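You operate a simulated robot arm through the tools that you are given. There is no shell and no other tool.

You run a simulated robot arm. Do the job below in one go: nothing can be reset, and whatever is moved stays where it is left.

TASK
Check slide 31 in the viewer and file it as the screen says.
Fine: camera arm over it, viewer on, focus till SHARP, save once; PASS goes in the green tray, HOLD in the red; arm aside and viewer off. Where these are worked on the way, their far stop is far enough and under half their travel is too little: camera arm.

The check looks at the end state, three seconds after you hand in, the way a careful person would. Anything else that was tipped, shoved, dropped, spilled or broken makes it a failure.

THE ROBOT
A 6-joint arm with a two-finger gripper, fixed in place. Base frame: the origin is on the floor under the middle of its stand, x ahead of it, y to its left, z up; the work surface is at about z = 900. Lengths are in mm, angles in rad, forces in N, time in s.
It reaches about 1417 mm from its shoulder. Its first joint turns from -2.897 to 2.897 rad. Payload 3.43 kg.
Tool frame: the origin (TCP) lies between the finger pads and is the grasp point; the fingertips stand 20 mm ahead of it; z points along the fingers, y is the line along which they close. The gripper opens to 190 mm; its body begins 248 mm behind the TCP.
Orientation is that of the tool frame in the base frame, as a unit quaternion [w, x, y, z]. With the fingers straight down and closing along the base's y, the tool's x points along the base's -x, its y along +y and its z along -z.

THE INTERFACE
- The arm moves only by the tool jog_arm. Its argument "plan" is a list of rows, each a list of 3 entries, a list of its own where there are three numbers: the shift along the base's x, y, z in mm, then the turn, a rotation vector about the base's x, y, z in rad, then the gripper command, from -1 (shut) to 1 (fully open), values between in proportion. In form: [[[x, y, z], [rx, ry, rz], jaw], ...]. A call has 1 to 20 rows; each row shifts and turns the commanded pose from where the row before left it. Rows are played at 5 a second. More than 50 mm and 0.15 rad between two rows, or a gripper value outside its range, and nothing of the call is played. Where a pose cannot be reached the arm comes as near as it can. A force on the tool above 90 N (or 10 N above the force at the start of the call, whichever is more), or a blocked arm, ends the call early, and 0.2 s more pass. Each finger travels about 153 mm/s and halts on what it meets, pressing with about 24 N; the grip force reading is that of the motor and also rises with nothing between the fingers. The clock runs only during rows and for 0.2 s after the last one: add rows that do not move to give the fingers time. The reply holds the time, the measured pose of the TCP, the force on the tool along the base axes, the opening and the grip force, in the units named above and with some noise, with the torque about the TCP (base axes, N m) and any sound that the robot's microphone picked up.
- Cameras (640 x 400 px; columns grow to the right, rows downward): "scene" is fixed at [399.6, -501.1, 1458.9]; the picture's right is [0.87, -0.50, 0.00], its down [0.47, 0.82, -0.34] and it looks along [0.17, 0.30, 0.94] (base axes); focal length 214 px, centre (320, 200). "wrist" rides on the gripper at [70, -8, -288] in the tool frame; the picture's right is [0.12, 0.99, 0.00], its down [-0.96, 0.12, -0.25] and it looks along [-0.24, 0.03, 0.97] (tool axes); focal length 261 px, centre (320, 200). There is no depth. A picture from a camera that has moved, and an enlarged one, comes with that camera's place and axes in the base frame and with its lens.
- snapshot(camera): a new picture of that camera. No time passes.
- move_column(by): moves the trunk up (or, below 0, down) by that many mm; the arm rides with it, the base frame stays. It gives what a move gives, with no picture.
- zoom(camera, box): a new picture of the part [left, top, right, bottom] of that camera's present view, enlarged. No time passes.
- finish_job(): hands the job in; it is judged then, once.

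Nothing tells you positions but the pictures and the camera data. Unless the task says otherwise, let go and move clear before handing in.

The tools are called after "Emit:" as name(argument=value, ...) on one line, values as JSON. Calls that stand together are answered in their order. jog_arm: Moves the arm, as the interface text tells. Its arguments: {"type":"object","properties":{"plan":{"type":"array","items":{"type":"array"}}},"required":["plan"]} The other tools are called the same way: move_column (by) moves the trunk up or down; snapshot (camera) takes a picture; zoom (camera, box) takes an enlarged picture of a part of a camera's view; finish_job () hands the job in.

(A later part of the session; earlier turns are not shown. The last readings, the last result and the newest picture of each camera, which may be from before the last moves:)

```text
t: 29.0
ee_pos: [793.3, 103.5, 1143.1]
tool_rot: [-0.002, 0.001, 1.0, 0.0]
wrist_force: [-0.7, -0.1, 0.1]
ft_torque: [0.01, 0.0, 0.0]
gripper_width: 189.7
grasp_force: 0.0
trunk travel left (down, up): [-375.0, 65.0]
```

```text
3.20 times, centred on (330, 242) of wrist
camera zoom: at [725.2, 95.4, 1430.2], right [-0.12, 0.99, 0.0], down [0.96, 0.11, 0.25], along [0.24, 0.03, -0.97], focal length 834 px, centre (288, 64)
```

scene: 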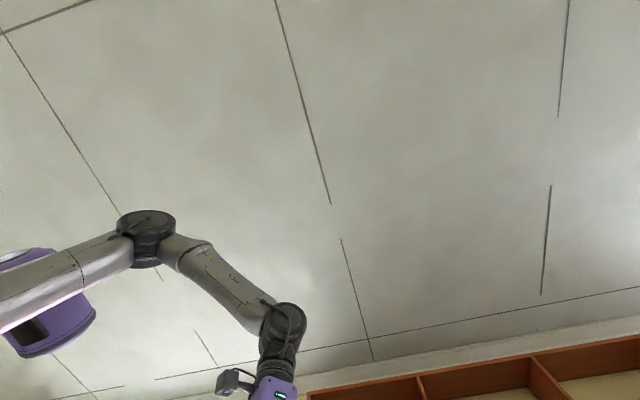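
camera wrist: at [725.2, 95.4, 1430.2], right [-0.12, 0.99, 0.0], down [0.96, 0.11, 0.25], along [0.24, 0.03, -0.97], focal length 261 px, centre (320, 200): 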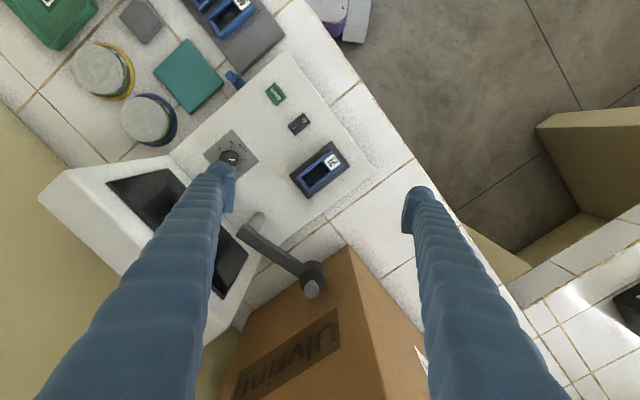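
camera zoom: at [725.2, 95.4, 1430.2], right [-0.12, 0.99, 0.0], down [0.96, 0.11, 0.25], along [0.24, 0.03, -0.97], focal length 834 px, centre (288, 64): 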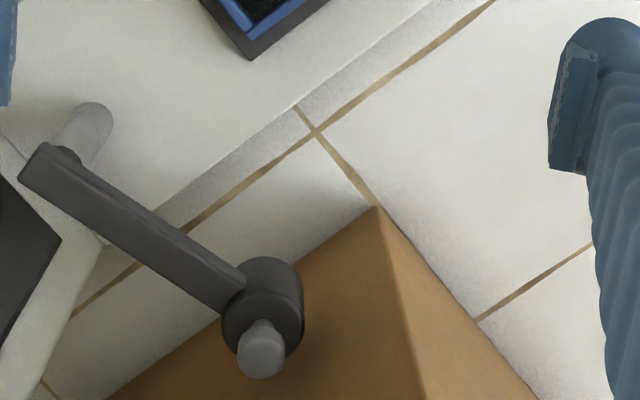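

The arm's head and handle stick out between the panel and a tall cardboard box (top about z = 1270). I'll push the bar from behind with closed fingers, staying clear of the box. First I'll go above the start point and look.

Emit:
jog_arm(plan=[[[36, -11.7, 0], [0, 0, 0.1317], 0.5], [[36, -11.7, 0], [0, 0, 0.1317], 0], [[36, -11.7, 0], [0, 0, 0.1317], -0.5], [[36, -11.7, 0], [0, 0, 0.1317], -1], [[36, -11.7, 0], [0, 0, 0.1317], -1], [[35.7, -12, 0], [0, 0, 0.1317], -1], [[0, 0, 0], [0, 0, 0], -1], [[0, 0, 0], [0, 0, 0], -1]])

Emit:
snapshot(camera="wrist")

Emit:
zoom(camera="wrist", box=[240, 100, 440, 225])

```text
t: 30.8
ee_pos: [1010.9, 34.5, 1141.3]
tool_rot: [-0.003, -0.385, 0.923, 0.001]
wrist_force: [0.4, -0.7, -0.8]
ft_torque: [-0.01, 0.12, 0.01]
gripper_width: 0.2
grasp_force: 23.8
trunk travel left (down, up): [-375.0, 65.0]
```

```text
taken
camera wrist: at [969.9, -21.4, 1427.7], right [-0.79, 0.61, 0.0], down [0.6, 0.76, 0.24], along [0.15, 0.2, -0.97], focal length 261 px, centre (320, 200)
```

wrist: 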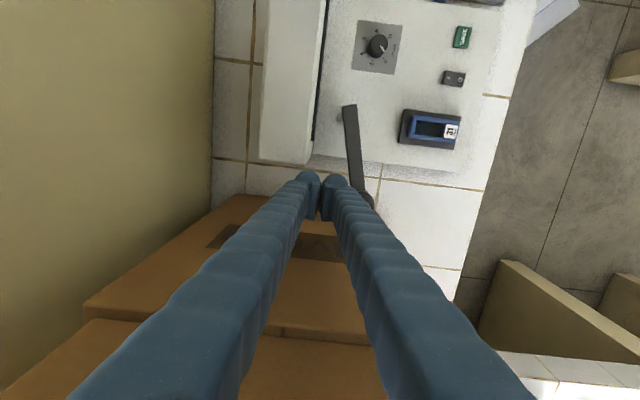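

```text
3.20 times, centred on (340, 162) of wrist
camera zoom: at [969.9, -21.4, 1427.7], right [-0.79, 0.61, 0.0], down [0.6, 0.76, 0.24], along [0.15, 0.2, -0.97], focal length 834 px, centre (256, 320)
```

zoom: 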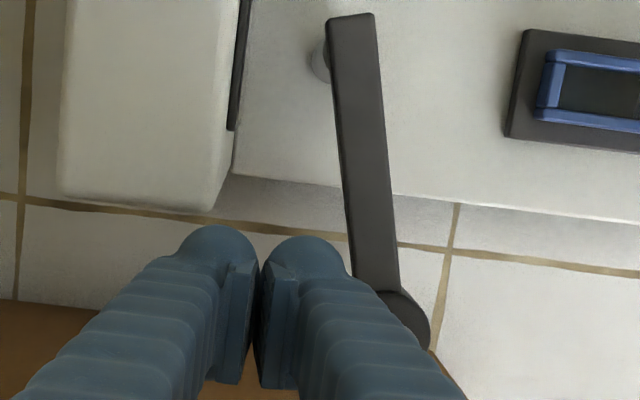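

The bar is clearly visible and the closed fingers are behind it. I'll nudge toward the bar for clearance from the screen housing, then descend partway.

Emit:
jog_arm(plan=[[[-4, 8, 0], [0, 0, 0], -1], [[0, 0, -40], [0, 0, 0], -1], [[0, 0, -40], [0, 0, 0], -1], [[0, 0, 0], [0, 0, 0], -1]])

Emit:
zoom(camera="wrist", box=[240, 100, 440, 225])

Emit:
snapshot(camera="wrist")

```text
t: 31.8
ee_pos: [1005.1, 41.6, 1064.0]
tool_rot: [0.0, -0.384, 0.923, 0.0]
wrist_force: [-0.3, 0.5, -0.1]
ft_torque: [0.01, -0.02, -0.02]
gripper_width: 0.0
grasp_force: 24.0
trunk travel left (down, up): [-375.0, 65.0]
```

```text
3.20 times, centred on (340, 162) of wrist
camera zoom: at [963.7, -14.4, 1350.0], right [-0.79, 0.61, 0.0], down [0.6, 0.76, 0.25], along [0.15, 0.2, -0.97], focal length 834 px, centre (256, 320)
```

zoom: 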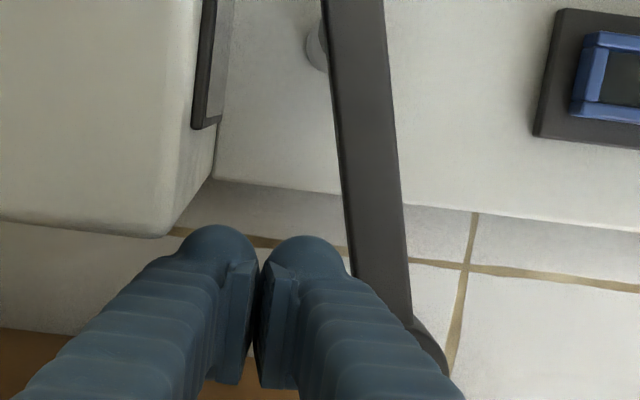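

```text
taken
camera wrist: at [963.7, -14.4, 1350.0], right [-0.79, 0.61, 0.0], down [0.6, 0.76, 0.25], along [0.15, 0.2, -0.97], focal length 261 px, centre (320, 200)
```

wrist: 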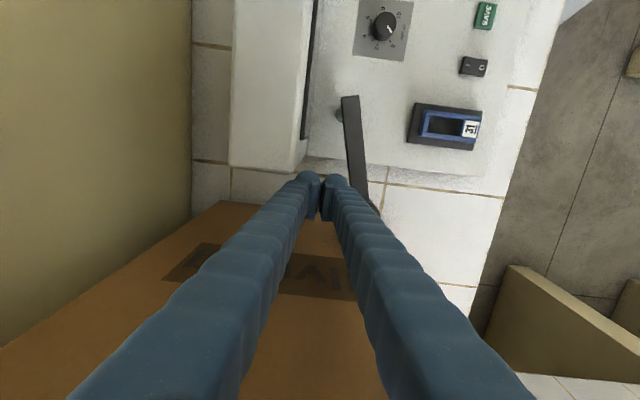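

Emit:
jog_arm(plan=[[[1, 0, -25], [0, 0, 0], -1], [[0, 0, -25], [0, 0, 0], -1], [[0, 0, -20], [0, 0, 0], -1], [[0, 0, 0], [0, 0, 0], -1]])

Emit:
zoom(camera="wrist", box=[240, 100, 440, 225])

```text
t: 32.8
ee_pos: [1006.3, 39.1, 992.7]
tool_rot: [-0.001, -0.384, 0.923, -0.001]
wrist_force: [-0.3, -0.1, 0.8]
ft_torque: [0.01, 0.01, 0.05]
gripper_width: 0.2
grasp_force: 24.1
trunk travel left (down, up): [-375.0, 65.0]
```

```text
3.20 times, centred on (340, 162) of wrist
camera zoom: at [964.6, -15.3, 1280.1], right [-0.79, 0.61, 0.0], down [0.6, 0.76, 0.25], along [0.15, 0.2, -0.97], focal length 834 px, centre (256, 320)
```

zoom: 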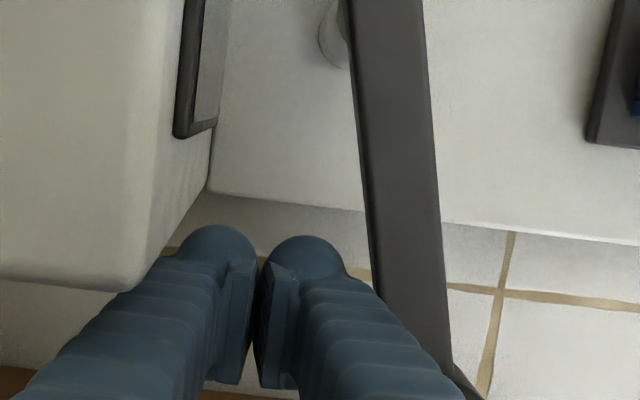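

Emit:
jog_arm(plan=[[[-5.2, 1.8, 0], [0, 0, 0], -1], [[-5.2, 1.8, 0], [0, 0, 0], -1], [[-5, 6.5, 0], [0, 0, 0], -1], [[-5, 6.5, 0], [0, 0, 0], -1], [[0, 0, 0], [0, 0, 0], -1]])

Emit:
zoom(camera="wrist", box=[240, 100, 440, 225])

```text
t: 34.0
ee_pos: [984.8, 56.5, 993.1]
tool_rot: [0.0, -0.384, 0.923, 0.0]
wrist_force: [0.1, 0.2, 0.8]
ft_torque: [-0.02, -0.03, -0.01]
gripper_width: 0.0
grasp_force: 23.7
trunk travel left (down, up): [-375.0, 65.0]
```

```text
3.20 times, centred on (340, 162) of wrist
camera zoom: at [944.7, 1.8, 1280.1], right [-0.79, 0.61, 0.0], down [0.6, 0.76, 0.25], along [0.15, 0.2, -0.97], focal length 834 px, centre (256, 320)
```

zoom: 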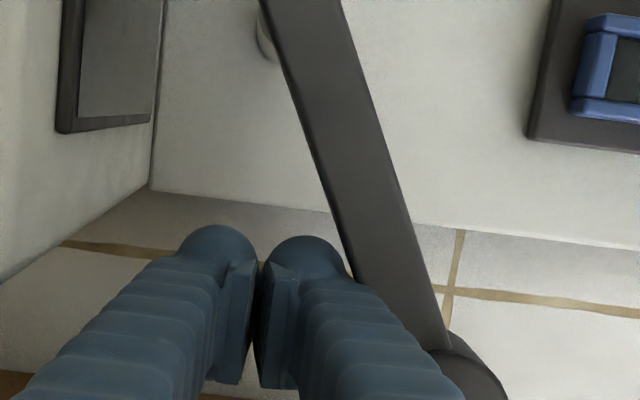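

The bar is swinging freely. I'll continue along the arc.

Emit:
jog_arm(plan=[[[-6.5, 5.8, 0], [0, 0, 0], -1], [[-6.5, 5.8, 0], [0, 0, 0], -1], [[-8, 4.5, 0], [0, 0, 0], -1], [[-8, 4.5, 0], [0, 0, 0], -1], [[-9.2, 3, 0], [0, 0, 0], -1], [[-9.2, 3, 0], [0, 0, 0], -1], [[-9.8, 1.1, 0], [0, 0, 0], -1], [[-9.8, 1.1, 0], [0, 0, 0], -1], [[0, 0, 0], [0, 0, 0], -1]])

Emit:
zoom(camera="wrist", box=[240, 80, 480, 230])

```text
t: 36.0
ee_pos: [919.1, 85.9, 993.6]
tool_rot: [-0.001, -0.385, 0.923, 0.0]
wrist_force: [0.8, 0.3, -0.1]
ft_torque: [0.02, -0.03, -0.01]
gripper_width: 0.1
grasp_force: 23.7
trunk travel left (down, up): [-375.0, 65.0]
```

```text
2.67 times, centred on (360, 155) of wrist
camera zoom: at [877.1, 30.4, 1279.8], right [-0.79, 0.61, 0.0], down [0.6, 0.76, 0.25], along [0.15, 0.2, -0.97], focal length 695 px, centre (213, 320)
```

zoom: 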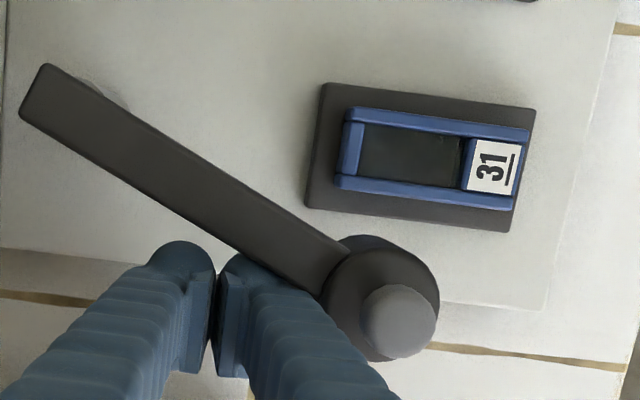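

Emit:
jog_arm(plan=[[[-10.2, -1.2, 0], [0, 0, 0], -1], [[-10.2, -1.2, 0], [0, 0, 0], -1], [[-8, -2.8, 0], [0, 0, 0], -1], [[0, 0, 0], [0, 0, 0], -1]])

Emit:
zoom(camera="wrist", box=[240, 80, 480, 230])

```text
t: 37.0
ee_pos: [889.4, 80.5, 993.1]
tool_rot: [-0.001, -0.384, 0.923, 0.0]
wrist_force: [-0.1, 0.3, -0.1]
ft_torque: [0.03, 0.04, -0.02]
gripper_width: 0.0
grasp_force: 23.8
trunk travel left (down, up): [-375.0, 65.0]
```

```text
2.67 times, centred on (360, 155) of wrist
camera zoom: at [849.0, 24.7, 1279.8], right [-0.79, 0.61, 0.0], down [0.6, 0.76, 0.25], along [0.15, 0.2, -0.97], focal length 695 px, centre (213, 320)
```

zoom: 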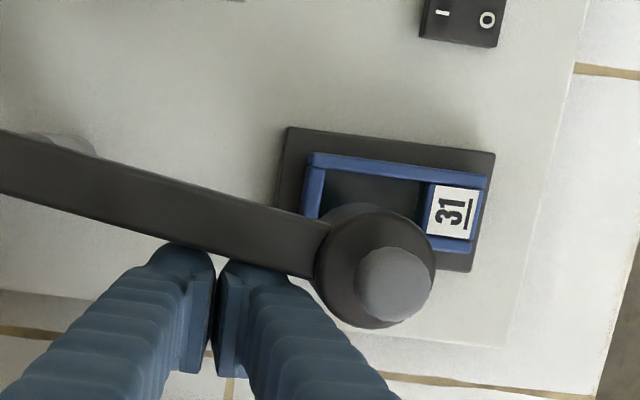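

Emit:
jog_arm(plan=[[[-3.5, -2.5, 0], [0, 0, 0], -1], [[-3.5, -2.8, 0], [0, 0, 0], -1], [[-3, -2.8, 0], [0, 0, 0], -1], [[-3, -2.8, 0], [0, 0, 0], -1], [[0, 0, 0], [0, 0, 0], -1]])

Emit:
zoom(camera="wrist", box=[240, 80, 480, 230])

```text
t: 38.2
ee_pos: [877.8, 69.5, 992.7]
tool_rot: [0.0, -0.384, 0.923, 0.0]
wrist_force: [3.3, 4.5, -1.0]
ft_torque: [0.06, 0.0, -0.04]
gripper_width: 6.0
grasp_force: 34.3
trunk travel left (down, up): [-375.0, 65.0]
```

```text
2.67 times, centred on (360, 155) of wrist
camera zoom: at [836.0, 15.1, 1280.2], right [-0.79, 0.61, 0.0], down [0.6, 0.76, 0.25], along [0.15, 0.2, -0.97], focal length 695 px, centre (213, 320)
```

zoom: 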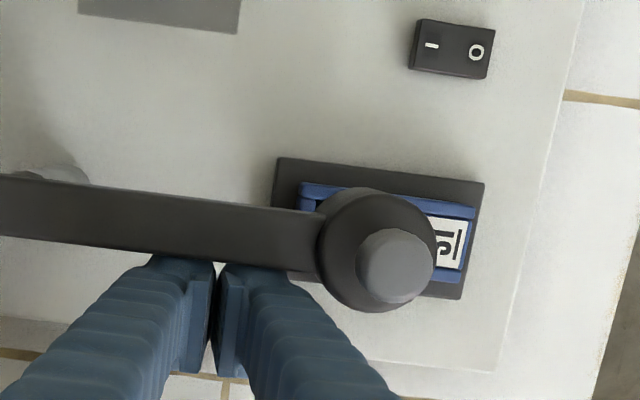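

Emit:
jog_arm(plan=[[[-1.5, -1.5, 0], [0, 0, 0], -1], [[-1.5, -1.5, 0], [0, 0, 0], -1], [[0, 0, 0], [0, 0, 0], -1]])

Emit:
zoom(camera="wrist", box=[240, 80, 480, 230])

```text
t: 39.0
ee_pos: [877.5, 70.9, 993.0]
tool_rot: [0.001, -0.385, 0.923, -0.001]
wrist_force: [21.4, 28.8, 1.1]
ft_torque: [0.21, -0.07, -0.21]
gripper_width: 5.9
grasp_force: 34.3
trunk travel left (down, up): [-375.0, 65.0]
```

```text
2.67 times, centred on (360, 155) of wrist
camera zoom: at [835.0, 14.8, 1280.1], right [-0.79, 0.61, 0.0], down [0.59, 0.76, 0.25], along [0.15, 0.2, -0.97], focal length 695 px, centre (213, 320)
```

zoom: 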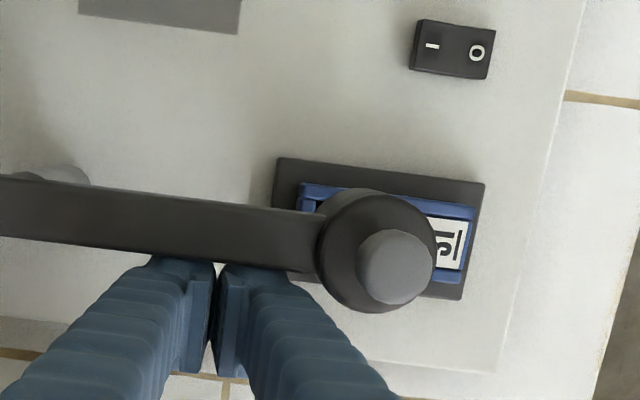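

The camera arm is at its far stop over the slide. I'll back off, rise, and go to the rocker switch to turn the viewer on.

Emit:
jog_arm(plan=[[[5, 5, 0], [0, 0, 0], -1], [[10, 10, 0], [0, 0, 0], -1], [[5, 5, 40], [0, 0, 0], -1], [[0, 0, 45], [0, 0, 0], -1], [[0, 0, 20], [0, 0, 0], -1], [[-42, -14, 0], [0, 0, 0], -1], [[-42, -14, 0], [0, 0, 0], -1], [[-42, -14, 0], [0, 0, 0], -1], [[-40, -14, 0], [0, 0, 0], -1], [[0, 0, 0], [0, 0, 0], -1]])

Emit:
snapshot(camera="wrist")

Emit:
zoom(camera="wrist", box=[240, 100, 400, 200])

```text
t: 41.2
ee_pos: [728.1, 31.7, 1098.0]
tool_rot: [-0.001, -0.384, 0.923, 0.001]
wrist_force: [-0.2, 0.3, 0.4]
ft_torque: [-0.03, 0.04, -0.01]
gripper_width: 0.0
grasp_force: 34.1
trunk travel left (down, up): [-375.0, 65.0]
```

```text
taken
camera wrist: at [687.0, -25.2, 1385.0], right [-0.79, 0.61, 0.0], down [0.6, 0.76, 0.25], along [0.15, 0.2, -0.97], focal length 261 px, centre (320, 200)
```

wrist: 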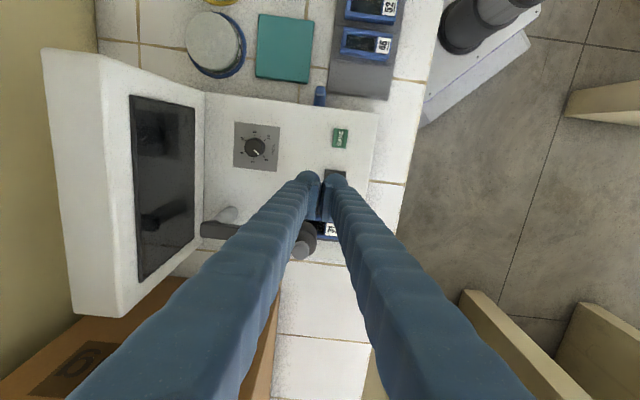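

```text
4.00 times, centred on (320, 150) of wrist
camera zoom: at [687.0, -25.2, 1385.0], right [-0.79, 0.61, 0.0], down [0.6, 0.76, 0.25], along [0.15, 0.2, -0.97], focal length 1043 px, centre (320, 400)
```

zoom: 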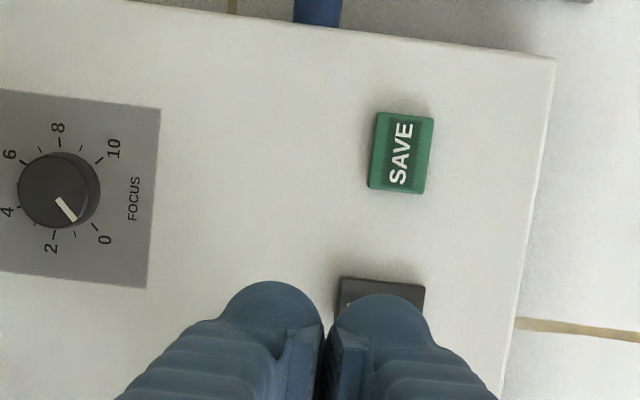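

Emit:
jog_arm(plan=[[[3, 2.2, -45], [0, 0, 0], -1], [[0, 0, -45], [0, 0, 0], -1], [[0, 0, -45], [0, 0, 0], -1], [[0, 0, -10], [0, 0, 0], -1], [[0, 0, 0], [0, 0, 0], -1]])

Emit:
zoom(camera="wrist", box=[240, 120, 400, 220])

```text
t: 42.4
ee_pos: [732.0, 33.5, 952.4]
tool_rot: [-0.001, -0.384, 0.923, 0.001]
wrist_force: [-0.7, 0.0, -0.2]
ft_torque: [0.0, 0.05, 0.02]
gripper_width: 0.0
grasp_force: 34.4
trunk travel left (down, up): [-375.0, 65.0]
```

```text
4.00 times, centred on (320, 170) of wrist
camera zoom: at [690.1, -22.2, 1239.5], right [-0.79, 0.61, 0.0], down [0.6, 0.76, 0.25], along [0.15, 0.2, -0.97], focal length 1043 px, centre (320, 320)
```

zoom: 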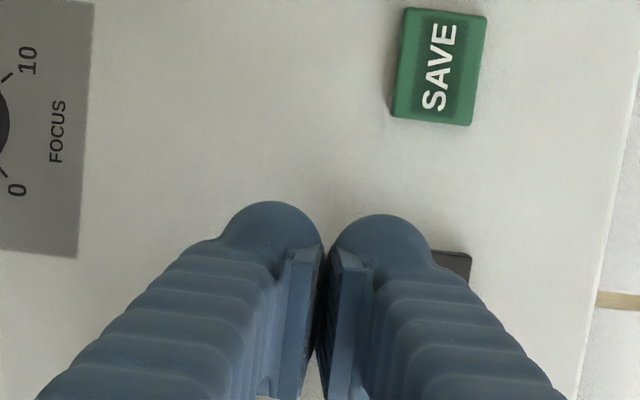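

Emit:
jog_arm(plan=[[[0, 0, -4], [0, 0, 0], -1], [[0, 0, -4], [0, 0, 0], -1], [[0, 0, 0], [0, 0, 0], -1]])

```text
t: 43.2
ee_pos: [731.6, 33.8, 944.9]
tool_rot: [0.0, -0.385, 0.923, 0.0]
wrist_force: [0.0, 0.2, -0.7]
ft_torque: [0.04, 0.03, -0.02]
gripper_width: 0.4
grasp_force: 34.3
trunk travel left (down, up): [-375.0, 65.0]
```

Emit:
jog_arm(plan=[[[0, 0, -2.5], [0, 0, 0], -1], [[0, 0, -2.5], [0, 0, 0], -1], [[0, 0, 0], [0, 0, 0], -1]])

Emit:
zoom(camera="wrist", box=[60, 50, 380, 250])

```text
t: 44.0
ee_pos: [731.3, 34.5, 938.5]
tool_rot: [0.0, -0.385, 0.923, 0.0]
wrist_force: [0.5, 0.0, -0.4]
ft_torque: [-0.02, 0.01, -0.01]
gripper_width: 0.2
grasp_force: 34.3
trunk travel left (down, up): [-375.0, 65.0]
```

```text
2.00 times, centred on (220, 150) of wrist
camera zoom: at [689.9, -21.9, 1226.9], right [-0.79, 0.61, 0.0], down [0.6, 0.76, 0.25], along [0.15, 0.2, -0.97], focal length 521 px, centre (520, 300)
```

zoom: 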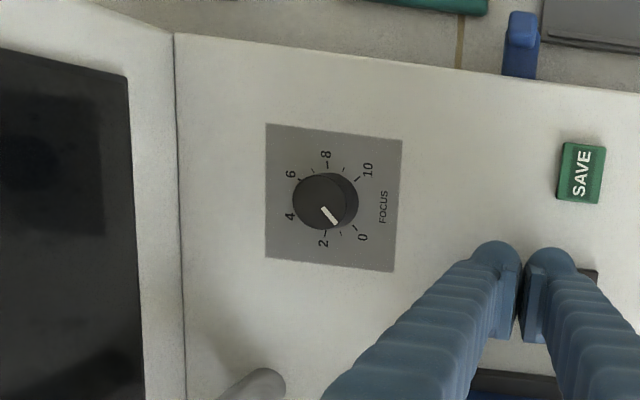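

Emit:
jog_arm(plan=[[[0, 0, -2], [0, 0, 0], -1], [[0, 0, -2], [0, 0, 0], -1], [[0, 0, 0], [0, 0, 0], -1]])

Emit:
zoom(camera="wrist", box=[0, 0, 400, 250])

```text
t: 44.8
ee_pos: [730.9, 33.4, 936.7]
tool_rot: [0.0, -0.384, 0.923, 0.0]
wrist_force: [0.4, 0.7, 0.1]
ft_torque: [0.02, 0.01, -0.01]
gripper_width: 0.1
grasp_force: 33.8
trunk travel left (down, up): [-375.0, 65.0]
```

```text
1.60 times, centred on (200, 125) of wrist
camera zoom: at [689.7, -22.1, 1223.0], right [-0.79, 0.61, 0.0], down [0.6, 0.76, 0.25], along [0.15, 0.2, -0.97], focal length 417 px, centre (512, 320)
```

zoom: 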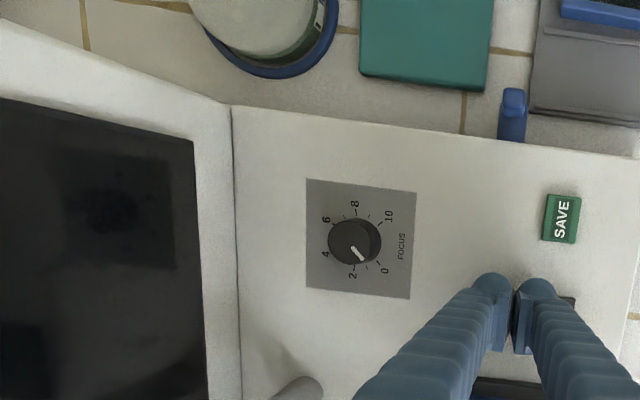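

Emit:
jog_arm(plan=[[[0, 0, -2], [0, 0, 0], -1], [[0, 0, -2], [0, 0, 0], -1], [[0, 0, 0], [0, 0, 0], -1]])

Emit:
zoom(camera="wrist", box=[0, 50, 400, 300])

```text
t: 45.6
ee_pos: [730.6, 32.7, 933.1]
tool_rot: [0.0, -0.385, 0.923, 0.0]
wrist_force: [0.1, 0.0, -0.4]
ft_torque: [-0.01, 0.01, -0.01]
gripper_width: 0.0
grasp_force: 34.3
trunk travel left (down, up): [-375.0, 65.0]
```

```text
1.60 times, centred on (200, 175) of wrist
camera zoom: at [689.5, -22.3, 1219.0], right [-0.79, 0.61, 0.0], down [0.6, 0.76, 0.25], along [0.15, 0.2, -0.97], focal length 417 px, centre (512, 240)
```

zoom: 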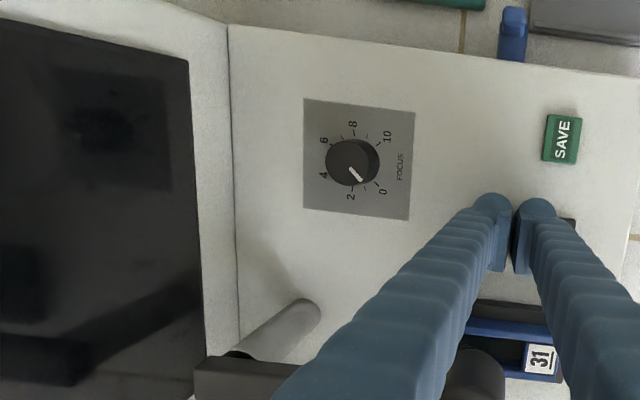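

Emit:
jog_arm(plan=[[[0.3, 0.3, -1.5], [0, 0, 0], -1], [[0, 0, -1.5], [0, 0, 0], -1], [[0, 0, 0], [0, 0, 0], -1]])

Emit:
zoom(camera="wrist", box=[0, 50, 400, 300])

```text
t: 46.4
ee_pos: [731.1, 35.1, 929.3]
tool_rot: [0.0, -0.384, 0.923, 0.0]
wrist_force: [0.2, 0.2, 0.6]
ft_torque: [0.0, -0.02, 0.02]
gripper_width: 0.1
grasp_force: 34.7
trunk travel left (down, up): [-375.0, 65.0]
```

```text
1.60 times, centred on (200, 175) of wrist
camera zoom: at [690.0, -22.1, 1216.4], right [-0.79, 0.61, 0.0], down [0.6, 0.76, 0.25], along [0.15, 0.2, -0.97], focal length 417 px, centre (512, 240)
```

zoom: 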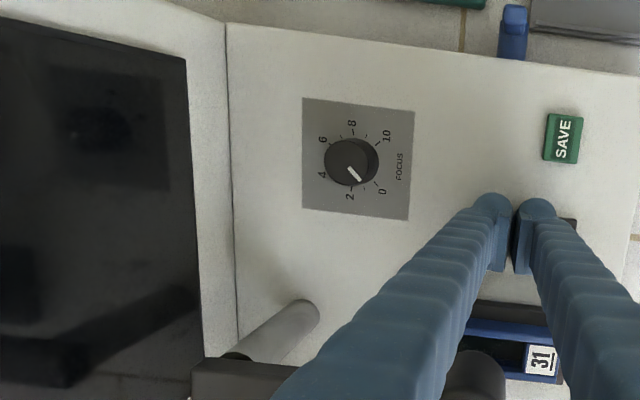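

Emit:
jog_arm(plan=[[[0, 0, -1.5], [0, 0, 0], -1], [[0, 0, -1.5], [0, 0, 0], -1], [[0, 0, 0], [0, 0, 0], -1]])

Emit:
zoom(camera="wrist", box=[0, 50, 400, 300])

```text
t: 47.2
ee_pos: [731.1, 33.1, 927.0]
tool_rot: [0.0, -0.384, 0.923, 0.0]
wrist_force: [0.4, 0.4, -0.1]
ft_torque: [0.02, -0.01, 0.01]
gripper_width: 0.1
grasp_force: 34.4
trunk travel left (down, up): [-375.0, 65.0]
```

```text
1.60 times, centred on (200, 175) of wrist
camera zoom: at [690.0, -22.1, 1213.3], right [-0.79, 0.61, 0.0], down [0.6, 0.76, 0.25], along [0.15, 0.2, -0.97], focal length 417 px, centre (512, 240)
```

zoom: 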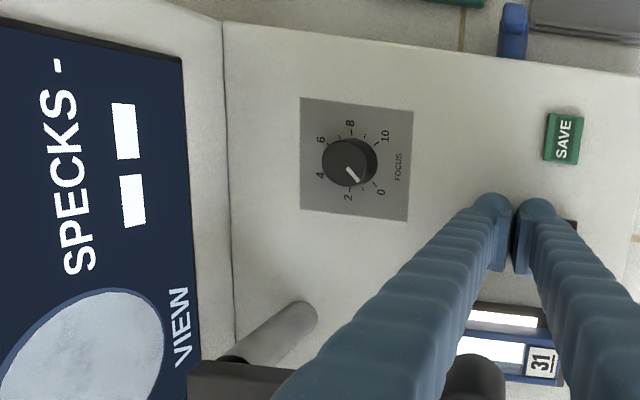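

The screen is on ("SPECKS -", "VIEW"), and the slide is lit. I'll lift off the switch and read the full screen.

Emit:
jog_arm(plan=[[[0, 0, 10], [0, 0, 0], -1], [[0, 0, 30], [0, 0, 0], -1], [[0, 0, 40], [0, 0, 0], -1], [[0, 0, 20], [0, 0, 0], -1], [[0, 0, 0], [0, 0, 0], -1]])

Emit:
snapshot(camera="wrist")

Emit:
zoom(camera="wrist", box=[60, 70, 300, 220])

```text
t: 48.4
ee_pos: [731.1, 33.4, 1028.3]
tool_rot: [-0.001, -0.385, 0.923, 0.0]
wrist_force: [0.2, 0.3, -0.1]
ft_torque: [-0.02, 0.01, 0.04]
gripper_width: 0.0
grasp_force: 34.4
trunk travel left (down, up): [-375.0, 65.0]
```

```text
taken
camera wrist: at [689.8, -21.9, 1314.0], right [-0.79, 0.61, 0.0], down [0.6, 0.76, 0.25], along [0.15, 0.2, -0.97], focal length 261 px, centre (320, 200)
```

wrist: 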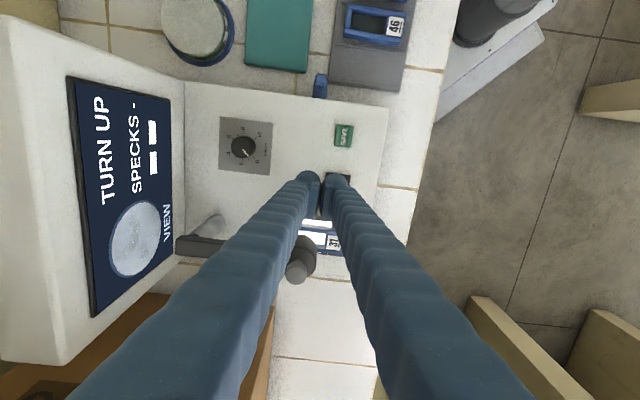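

```text
2.67 times, centred on (180, 145) of wrist
camera zoom: at [689.8, -21.9, 1314.0], right [-0.79, 0.61, 0.0], down [0.6, 0.76, 0.25], along [0.15, 0.2, -0.97], focal length 695 px, centre (693, 347)
```

zoom: 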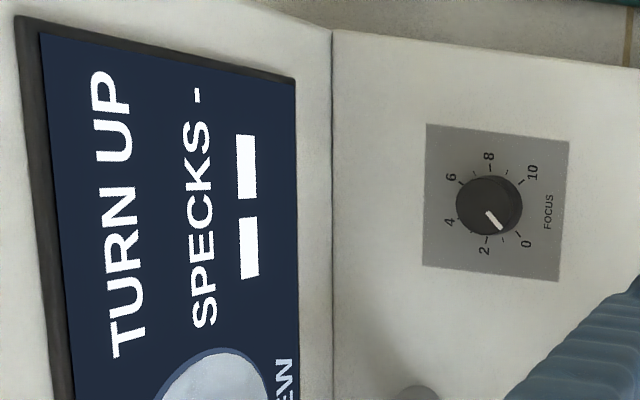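

The screen says "TURN UP". I'll go over the focus knob, with the gripper partly open, to align on it.

Emit:
jog_arm(plan=[[[20, -36.4, 0], [0, 0, 0], -0.6], [[20, -36.4, 0], [0, 0, 0], -0.26], [[19.5, -36.4, 0], [0, 0, 0], -0.26], [[0, 0, 0], [0, 0, 0], -0.26]])

Emit:
snapshot(camera="wrist")

Emit:
zoom(camera="wrist", box=[260, 120, 380, 195])

```text
t: 49.4
ee_pos: [790.7, -75.7, 1027.7]
tool_rot: [-0.001, -0.385, 0.923, 0.0]
wrist_force: [0.5, -0.4, 0.4]
ft_torque: [0.1, -0.04, 0.0]
gripper_width: 70.3
grasp_force: 0.1
trunk travel left (down, up): [-375.0, 65.0]
```

```text
taken
camera wrist: at [748.7, -131.5, 1313.6], right [-0.79, 0.61, 0.0], down [0.6, 0.76, 0.25], along [0.15, 0.2, -0.97], focal length 261 px, centre (320, 200)
```

wrist: 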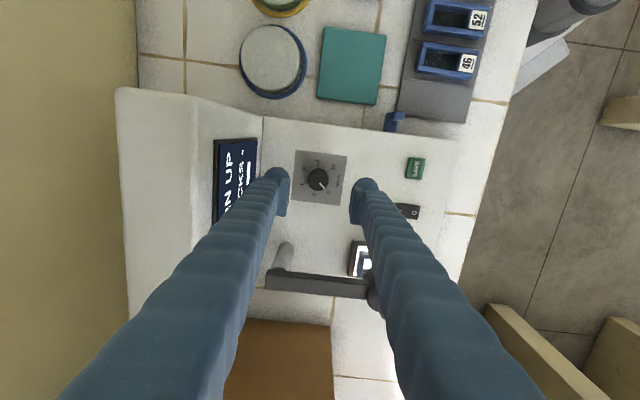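

```text
5.33 times, centred on (320, 158) of wrist
camera zoom: at [748.7, -131.5, 1313.6], right [-0.79, 0.61, 0.0], down [0.6, 0.76, 0.25], along [0.15, 0.2, -0.97], focal length 1390 px, centre (320, 427)
```

zoom: 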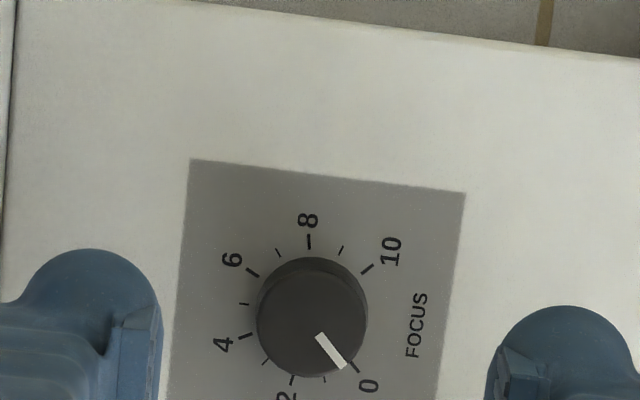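

Emit:
jog_arm(plan=[[[0.5, -2.5, -30], [0, 0, 0], -0.26], [[0, 0, -30], [0, 0, 0], -0.26], [[0, 0, -20], [0, 0, 0], -0.26], [[0, 0, 0], [0, 0, 0], -0.26]])

Emit:
zoom(camera="wrist", box=[260, 140, 380, 215])

Emit:
snapshot(camera="wrist")

```text
t: 50.4
ee_pos: [792.9, -78.0, 947.3]
tool_rot: [0.0, -0.385, 0.923, 0.001]
wrist_force: [-0.4, -1.2, 0.1]
ft_torque: [0.02, -0.01, 0.01]
gripper_width: 70.3
grasp_force: 0.0
trunk travel left (down, up): [-375.0, 65.0]
```

```text
5.33 times, centred on (320, 178) of wrist
camera zoom: at [749.6, -133.3, 1233.4], right [-0.79, 0.61, 0.0], down [0.6, 0.76, 0.25], along [0.15, 0.2, -0.97], focal length 1390 px, centre (320, 320)
```

zoom: 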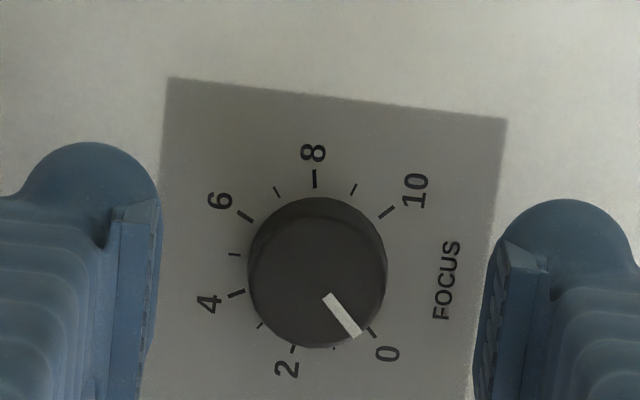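

```text
taken
camera wrist: at [749.6, -133.3, 1233.4], right [-0.79, 0.61, 0.0], down [0.6, 0.76, 0.25], along [0.15, 0.2, -0.97], focal length 261 px, centre (320, 200)
```

wrist: 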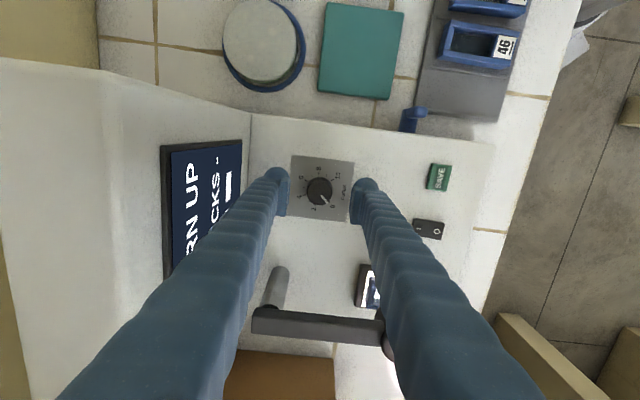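

Emit:
jog_arm(plan=[[[0, 0, -8], [0, 0, 0], -0.26], [[0, 0, -8], [0, 0, 0], -0.26], [[0, 0, -6], [0, 0, 0], -0.26], [[0, 0, 0], [0, 0, 0], -0.26]])

Emit:
zoom(camera="wrist", box=[260, 140, 380, 215])

```text
t: 51.4
ee_pos: [791.7, -78.4, 923.7]
tool_rot: [-0.001, -0.384, 0.923, 0.0]
wrist_force: [-0.3, 0.3, -0.4]
ft_torque: [0.01, -0.01, 0.03]
gripper_width: 70.5
grasp_force: 0.0
trunk travel left (down, up): [-375.0, 65.0]
```

```text
5.33 times, centred on (320, 178) of wrist
camera zoom: at [750.1, -133.7, 1211.1], right [-0.79, 0.61, 0.0], down [0.6, 0.76, 0.25], along [0.15, 0.2, -0.97], focal length 1390 px, centre (320, 320)
```

zoom: 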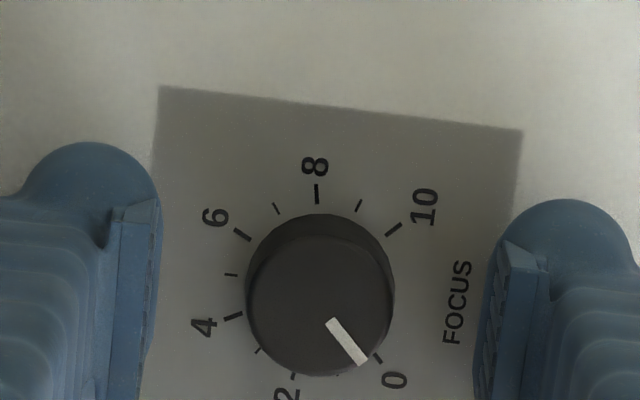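

Emit:
jog_arm(plan=[[[0, 0, 0], [0, 0, 0], -0.5], [[0, 0, 0], [0, 0, 0], -0.62], [[0, 0, 0], [0, 0, 0], -0.72], [[0, 0, 0], [0, 0, 0], -0.8], [[0, 0, 0], [0, 0, 0], -0.8]])

Emit:
zoom(camera="wrist", box=[260, 140, 380, 215])

Emit:
zoom(camera="wrist", box=[100, 100, 340, 250])

```text
t: 52.6
ee_pos: [792.0, -78.9, 923.0]
tool_rot: [0.0, -0.384, 0.923, 0.001]
wrist_force: [-0.1, -0.2, -1.0]
ft_torque: [-0.02, 0.0, -0.02]
gripper_width: 30.8
grasp_force: 45.4
trunk travel left (down, up): [-375.0, 65.0]
```

```text
5.33 times, centred on (320, 178) of wrist
camera zoom: at [750.1, -133.7, 1211.2], right [-0.79, 0.61, 0.0], down [0.6, 0.76, 0.25], along [0.15, 0.2, -0.97], focal length 1390 px, centre (320, 320)
```

zoom: 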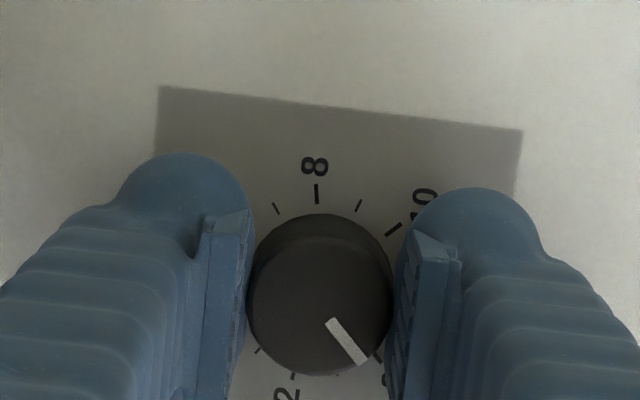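

```text
2.67 times, centred on (220, 175) of wrist
camera zoom: at [750.1, -133.7, 1211.2], right [-0.79, 0.61, 0.0], down [0.6, 0.76, 0.25], along [0.15, 0.2, -0.97], focal length 695 px, centre (587, 267)
```

zoom: 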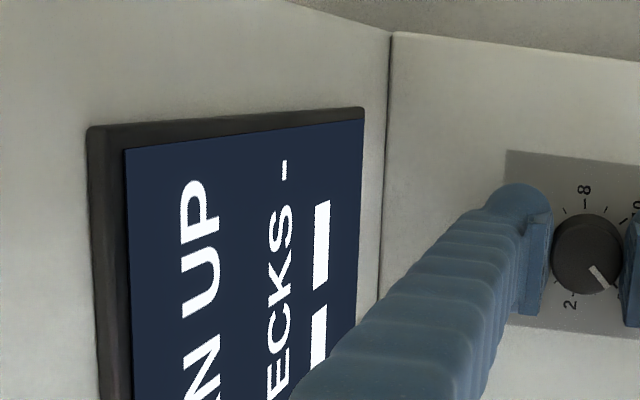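

Gripped on the knob. I'll turn it up (clockwise from above) a little and check.

Emit:
jog_arm(plan=[[[0, 0, 0], [0, 0, -0.12], -0.8], [[0, 0, 0], [0, 0, -0.12], -0.8], [[0, 0, 0], [0, 0, 0], -0.8]])

Emit:
snapshot(camera="wrist")

Emit:
zoom(camera="wrist", box=[260, 140, 380, 215])

```text
t: 53.4
ee_pos: [791.0, -78.0, 924.2]
tool_rot: [0.0, -0.271, 0.963, 0.0]
wrist_force: [0.9, 1.5, -0.2]
ft_torque: [-0.02, -0.02, -0.05]
gripper_width: 30.9
grasp_force: 45.4
trunk travel left (down, up): [-375.0, 65.0]
```

```text
taken
camera wrist: at [737.9, -121.6, 1211.2], right [-0.62, 0.79, 0.0], down [0.76, 0.6, 0.25], along [0.19, 0.15, -0.97], focal length 261 px, centre (320, 200)
```

wrist: 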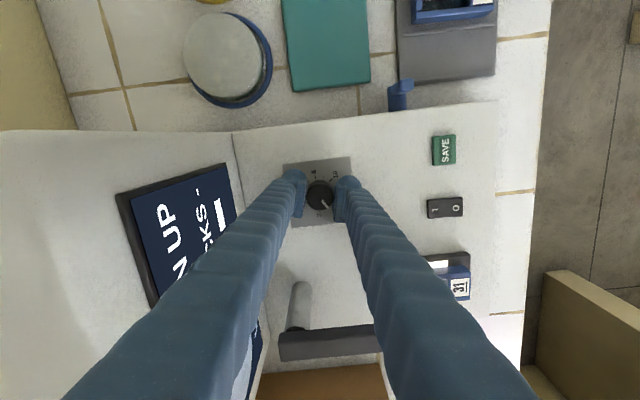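

```text
5.33 times, centred on (320, 178) of wrist
camera zoom: at [737.9, -121.6, 1211.2], right [-0.62, 0.79, 0.0], down [0.76, 0.6, 0.25], along [0.19, 0.15, -0.97], focal length 1390 px, centre (320, 320)
```

zoom: 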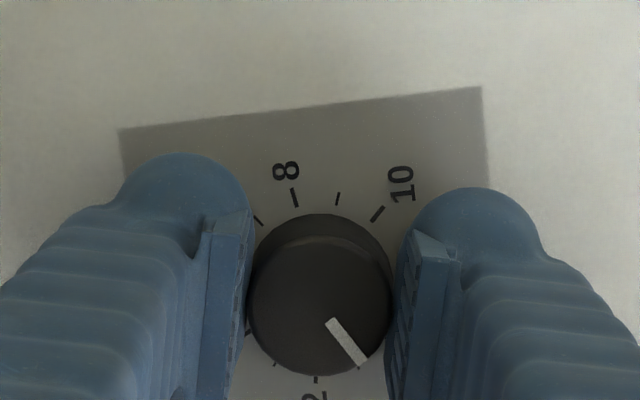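

Emit:
jog_arm(plan=[[[0, 0, 0], [0, 0, -0.12], -0.8], [[0, 0, 0], [0, 0, -0.12], -0.8], [[0, 0, 0], [0, 0, -0.12], -0.8], [[0, 0, 0], [0, 0, 0], -0.8]])

Emit:
snapshot(camera="wrist")

Emit:
zoom(camera="wrist", box=[100, 170, 340, 320])

```text
t: 54.4
ee_pos: [791.8, -77.5, 924.1]
tool_rot: [0.0, -0.094, 0.996, 0.0]
wrist_force: [-0.6, 2.1, 2.3]
ft_torque: [-0.03, 0.02, 0.0]
gripper_width: 30.5
grasp_force: 44.6
trunk travel left (down, up): [-375.0, 65.0]
```

```text
taken
camera wrist: at [725.9, -99.0, 1211.2], right [-0.3, 0.95, 0.0], down [0.92, 0.29, 0.25], along [0.24, 0.07, -0.97], focal length 261 px, centre (320, 200)
```

wrist: 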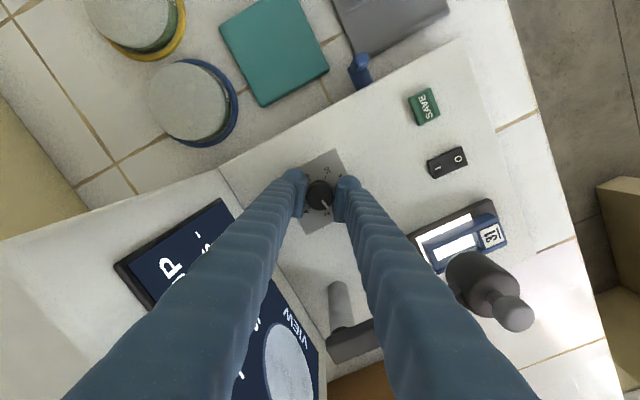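

```text
2.67 times, centred on (220, 245) of wrist
camera zoom: at [725.9, -99.0, 1211.2], right [-0.3, 0.95, 0.0], down [0.92, 0.29, 0.25], along [0.24, 0.07, -0.97], focal length 695 px, centre (587, 80)
```

zoom: 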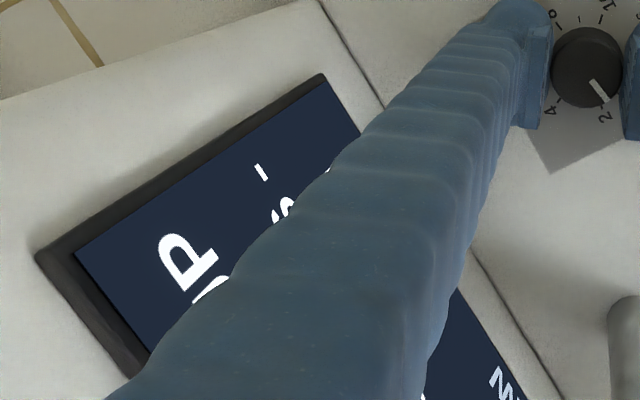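

Emit:
jog_arm(plan=[[[0, 0, 0], [0, 0, -0.12], -0.8], [[0, 0, 0], [0, 0, -0.12], -0.8], [[0, 0, 0], [0, 0, -0.12], -0.8], [[0, 0, 0], [0, 0, 0], -0.8]])

Emit:
snapshot(camera="wrist")

Emit:
zoom(camera="wrist", box=[140, 230, 380, 380])

```text
t: 55.4
ee_pos: [790.9, -78.3, 924.8]
tool_rot: [0.0, 0.086, 0.996, 0.0]
wrist_force: [1.3, 2.7, 1.3]
ft_torque: [-0.01, -0.09, 0.01]
gripper_width: 30.9
grasp_force: 45.4
trunk travel left (down, up): [-375.0, 65.0]
```

```text
taken
camera wrist: at [722.6, -73.6, 1211.2], right [0.05, 1.0, 0.0], down [0.97, -0.05, 0.25], along [0.25, -0.01, -0.97], focal length 261 px, centre (320, 200)
```

wrist: 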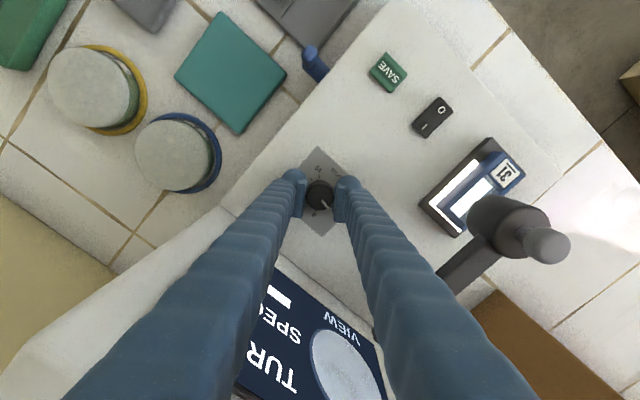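

```text
2.67 times, centred on (260, 305) of wrist
camera zoom: at [722.6, -73.6, 1211.2], right [0.05, 1.0, 0.0], down [0.97, -0.05, 0.25], along [0.25, -0.01, -0.97], focal length 695 px, centre (480, -80)
```

zoom: 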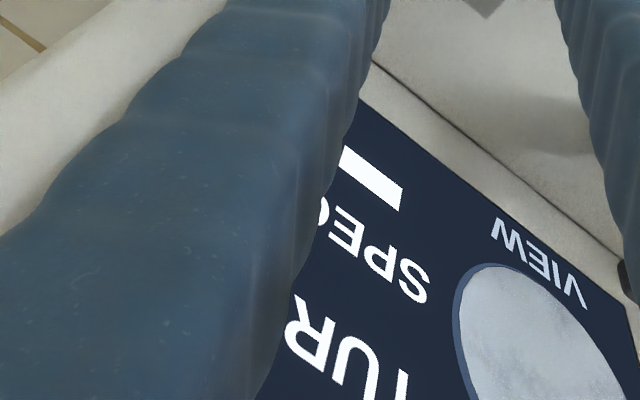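

Emit:
jog_arm(plan=[[[0, 0, 0], [0, 0, -0.12], -0.8], [[0, 0, 0], [0, 0, -0.12], -0.8], [[0, 0, 0], [0, 0, 0], -0.8]])

Emit:
snapshot(camera="wrist")

Emit:
zoom(camera="wrist", box=[180, 250, 420, 400])

```text
t: 56.2
ee_pos: [791.3, -76.7, 924.4]
tool_rot: [0.0, 0.205, 0.979, 0.001]
wrist_force: [4.1, 6.8, 1.6]
ft_torque: [0.06, -0.03, 0.0]
gripper_width: 30.7
grasp_force: 45.0
trunk travel left (down, up): [-375.0, 65.0]
```

```text
taken
camera wrist: at [725.5, -56.8, 1211.2], right [0.29, 0.96, 0.0], down [0.93, -0.28, 0.25], along [0.24, -0.07, -0.97], focal length 261 px, centre (320, 200)
```

wrist: 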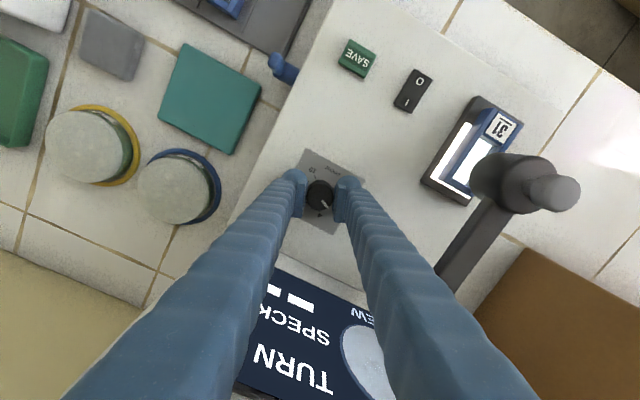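

```text
2.67 times, centred on (300, 325) of wrist
camera zoom: at [725.5, -56.8, 1211.2], right [0.29, 0.96, 0.0], down [0.93, -0.28, 0.25], along [0.24, -0.07, -0.97], focal length 695 px, centre (373, -133)
```

zoom: 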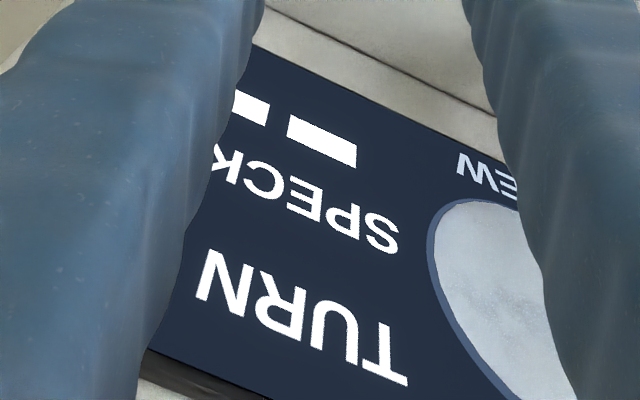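

Emit:
jog_arm(plan=[[[0, 0, 0], [0, 0, -0.12], -0.8], [[0, 0, 0], [0, 0, -0.12], -0.8], [[0, 0, 0], [0, 0, 0], -0.8]])

Emit:
snapshot(camera="wrist")

Emit:
zoom(camera="wrist", box=[260, 140, 380, 215])

```text
t: 57.0
ee_pos: [791.9, -78.1, 923.6]
tool_rot: [0.001, 0.32, 0.947, 0.001]
wrist_force: [5.1, 8.9, 0.0]
ft_torque: [0.14, -0.07, 0.03]
gripper_width: 30.7
grasp_force: 45.2
trunk travel left (down, up): [-375.0, 65.0]
```

```text
taken
camera wrist: at [732.5, -41.1, 1211.2], right [0.51, 0.86, 0.0], down [0.83, -0.49, 0.25], along [0.21, -0.13, -0.97], focal length 261 px, centre (320, 200)
```

wrist: 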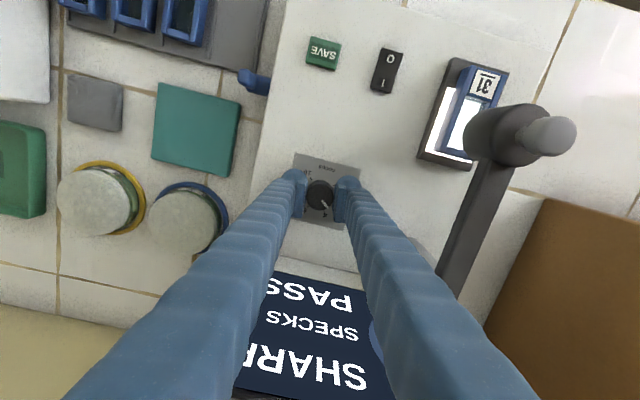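

```text
5.33 times, centred on (320, 178) of wrist
camera zoom: at [732.5, -41.1, 1211.2], right [0.51, 0.86, 0.0], down [0.83, -0.49, 0.25], along [0.21, -0.13, -0.97], focal length 1390 px, centre (320, 320)
```

zoom: 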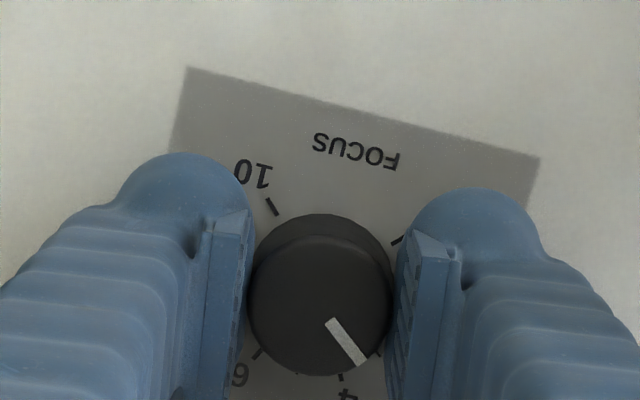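

The screen now shows SHARP and PASS. Let me zoom in to read all of it.

Emit:
zoom(camera="wrist", box=[200, 260, 424, 400])

```text
2.86 times, centred on (312, 330) of wrist
camera zoom: at [732.5, -41.1, 1211.2], right [0.51, 0.86, 0.0], down [0.83, -0.49, 0.25], along [0.21, -0.13, -0.97], focal length 745 px, centre (343, -171)
```

zoom: 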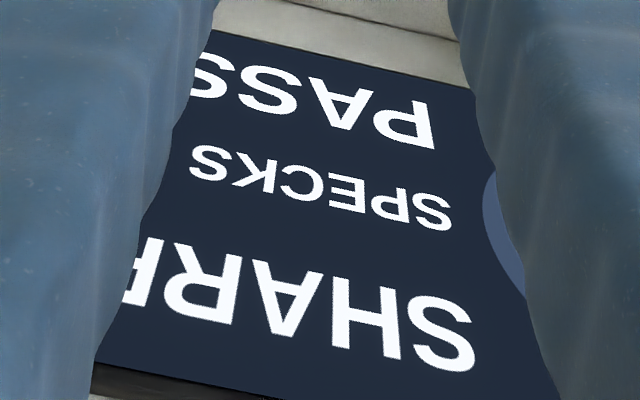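

Emit:
jog_arm(plan=[[[0, 0, 0], [0, 0, 0], -0.6], [[0, 0, 0], [0, 0, 0], -0.4], [[0, 0, 0], [0, 0, 0], -0.26], [[0, 0, 0], [0, 0, 0], -0.26]])

Emit:
snapshot(camera="wrist")

```text
t: 58.0
ee_pos: [791.2, -78.2, 923.0]
tool_rot: [0.001, 0.32, 0.948, 0.0]
wrist_force: [0.6, -0.6, -0.3]
ft_torque: [0.01, 0.0, -0.05]
gripper_width: 70.1
grasp_force: 0.1
trunk travel left (down, up): [-375.0, 65.0]
```

```text
taken
camera wrist: at [732.1, -41.8, 1211.4], right [0.51, 0.86, 0.0], down [0.84, -0.49, 0.25], along [0.21, -0.13, -0.97], focal length 261 px, centre (320, 200)
```

wrist: 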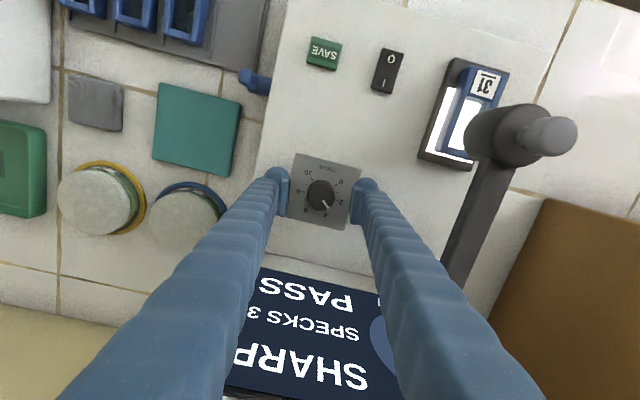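

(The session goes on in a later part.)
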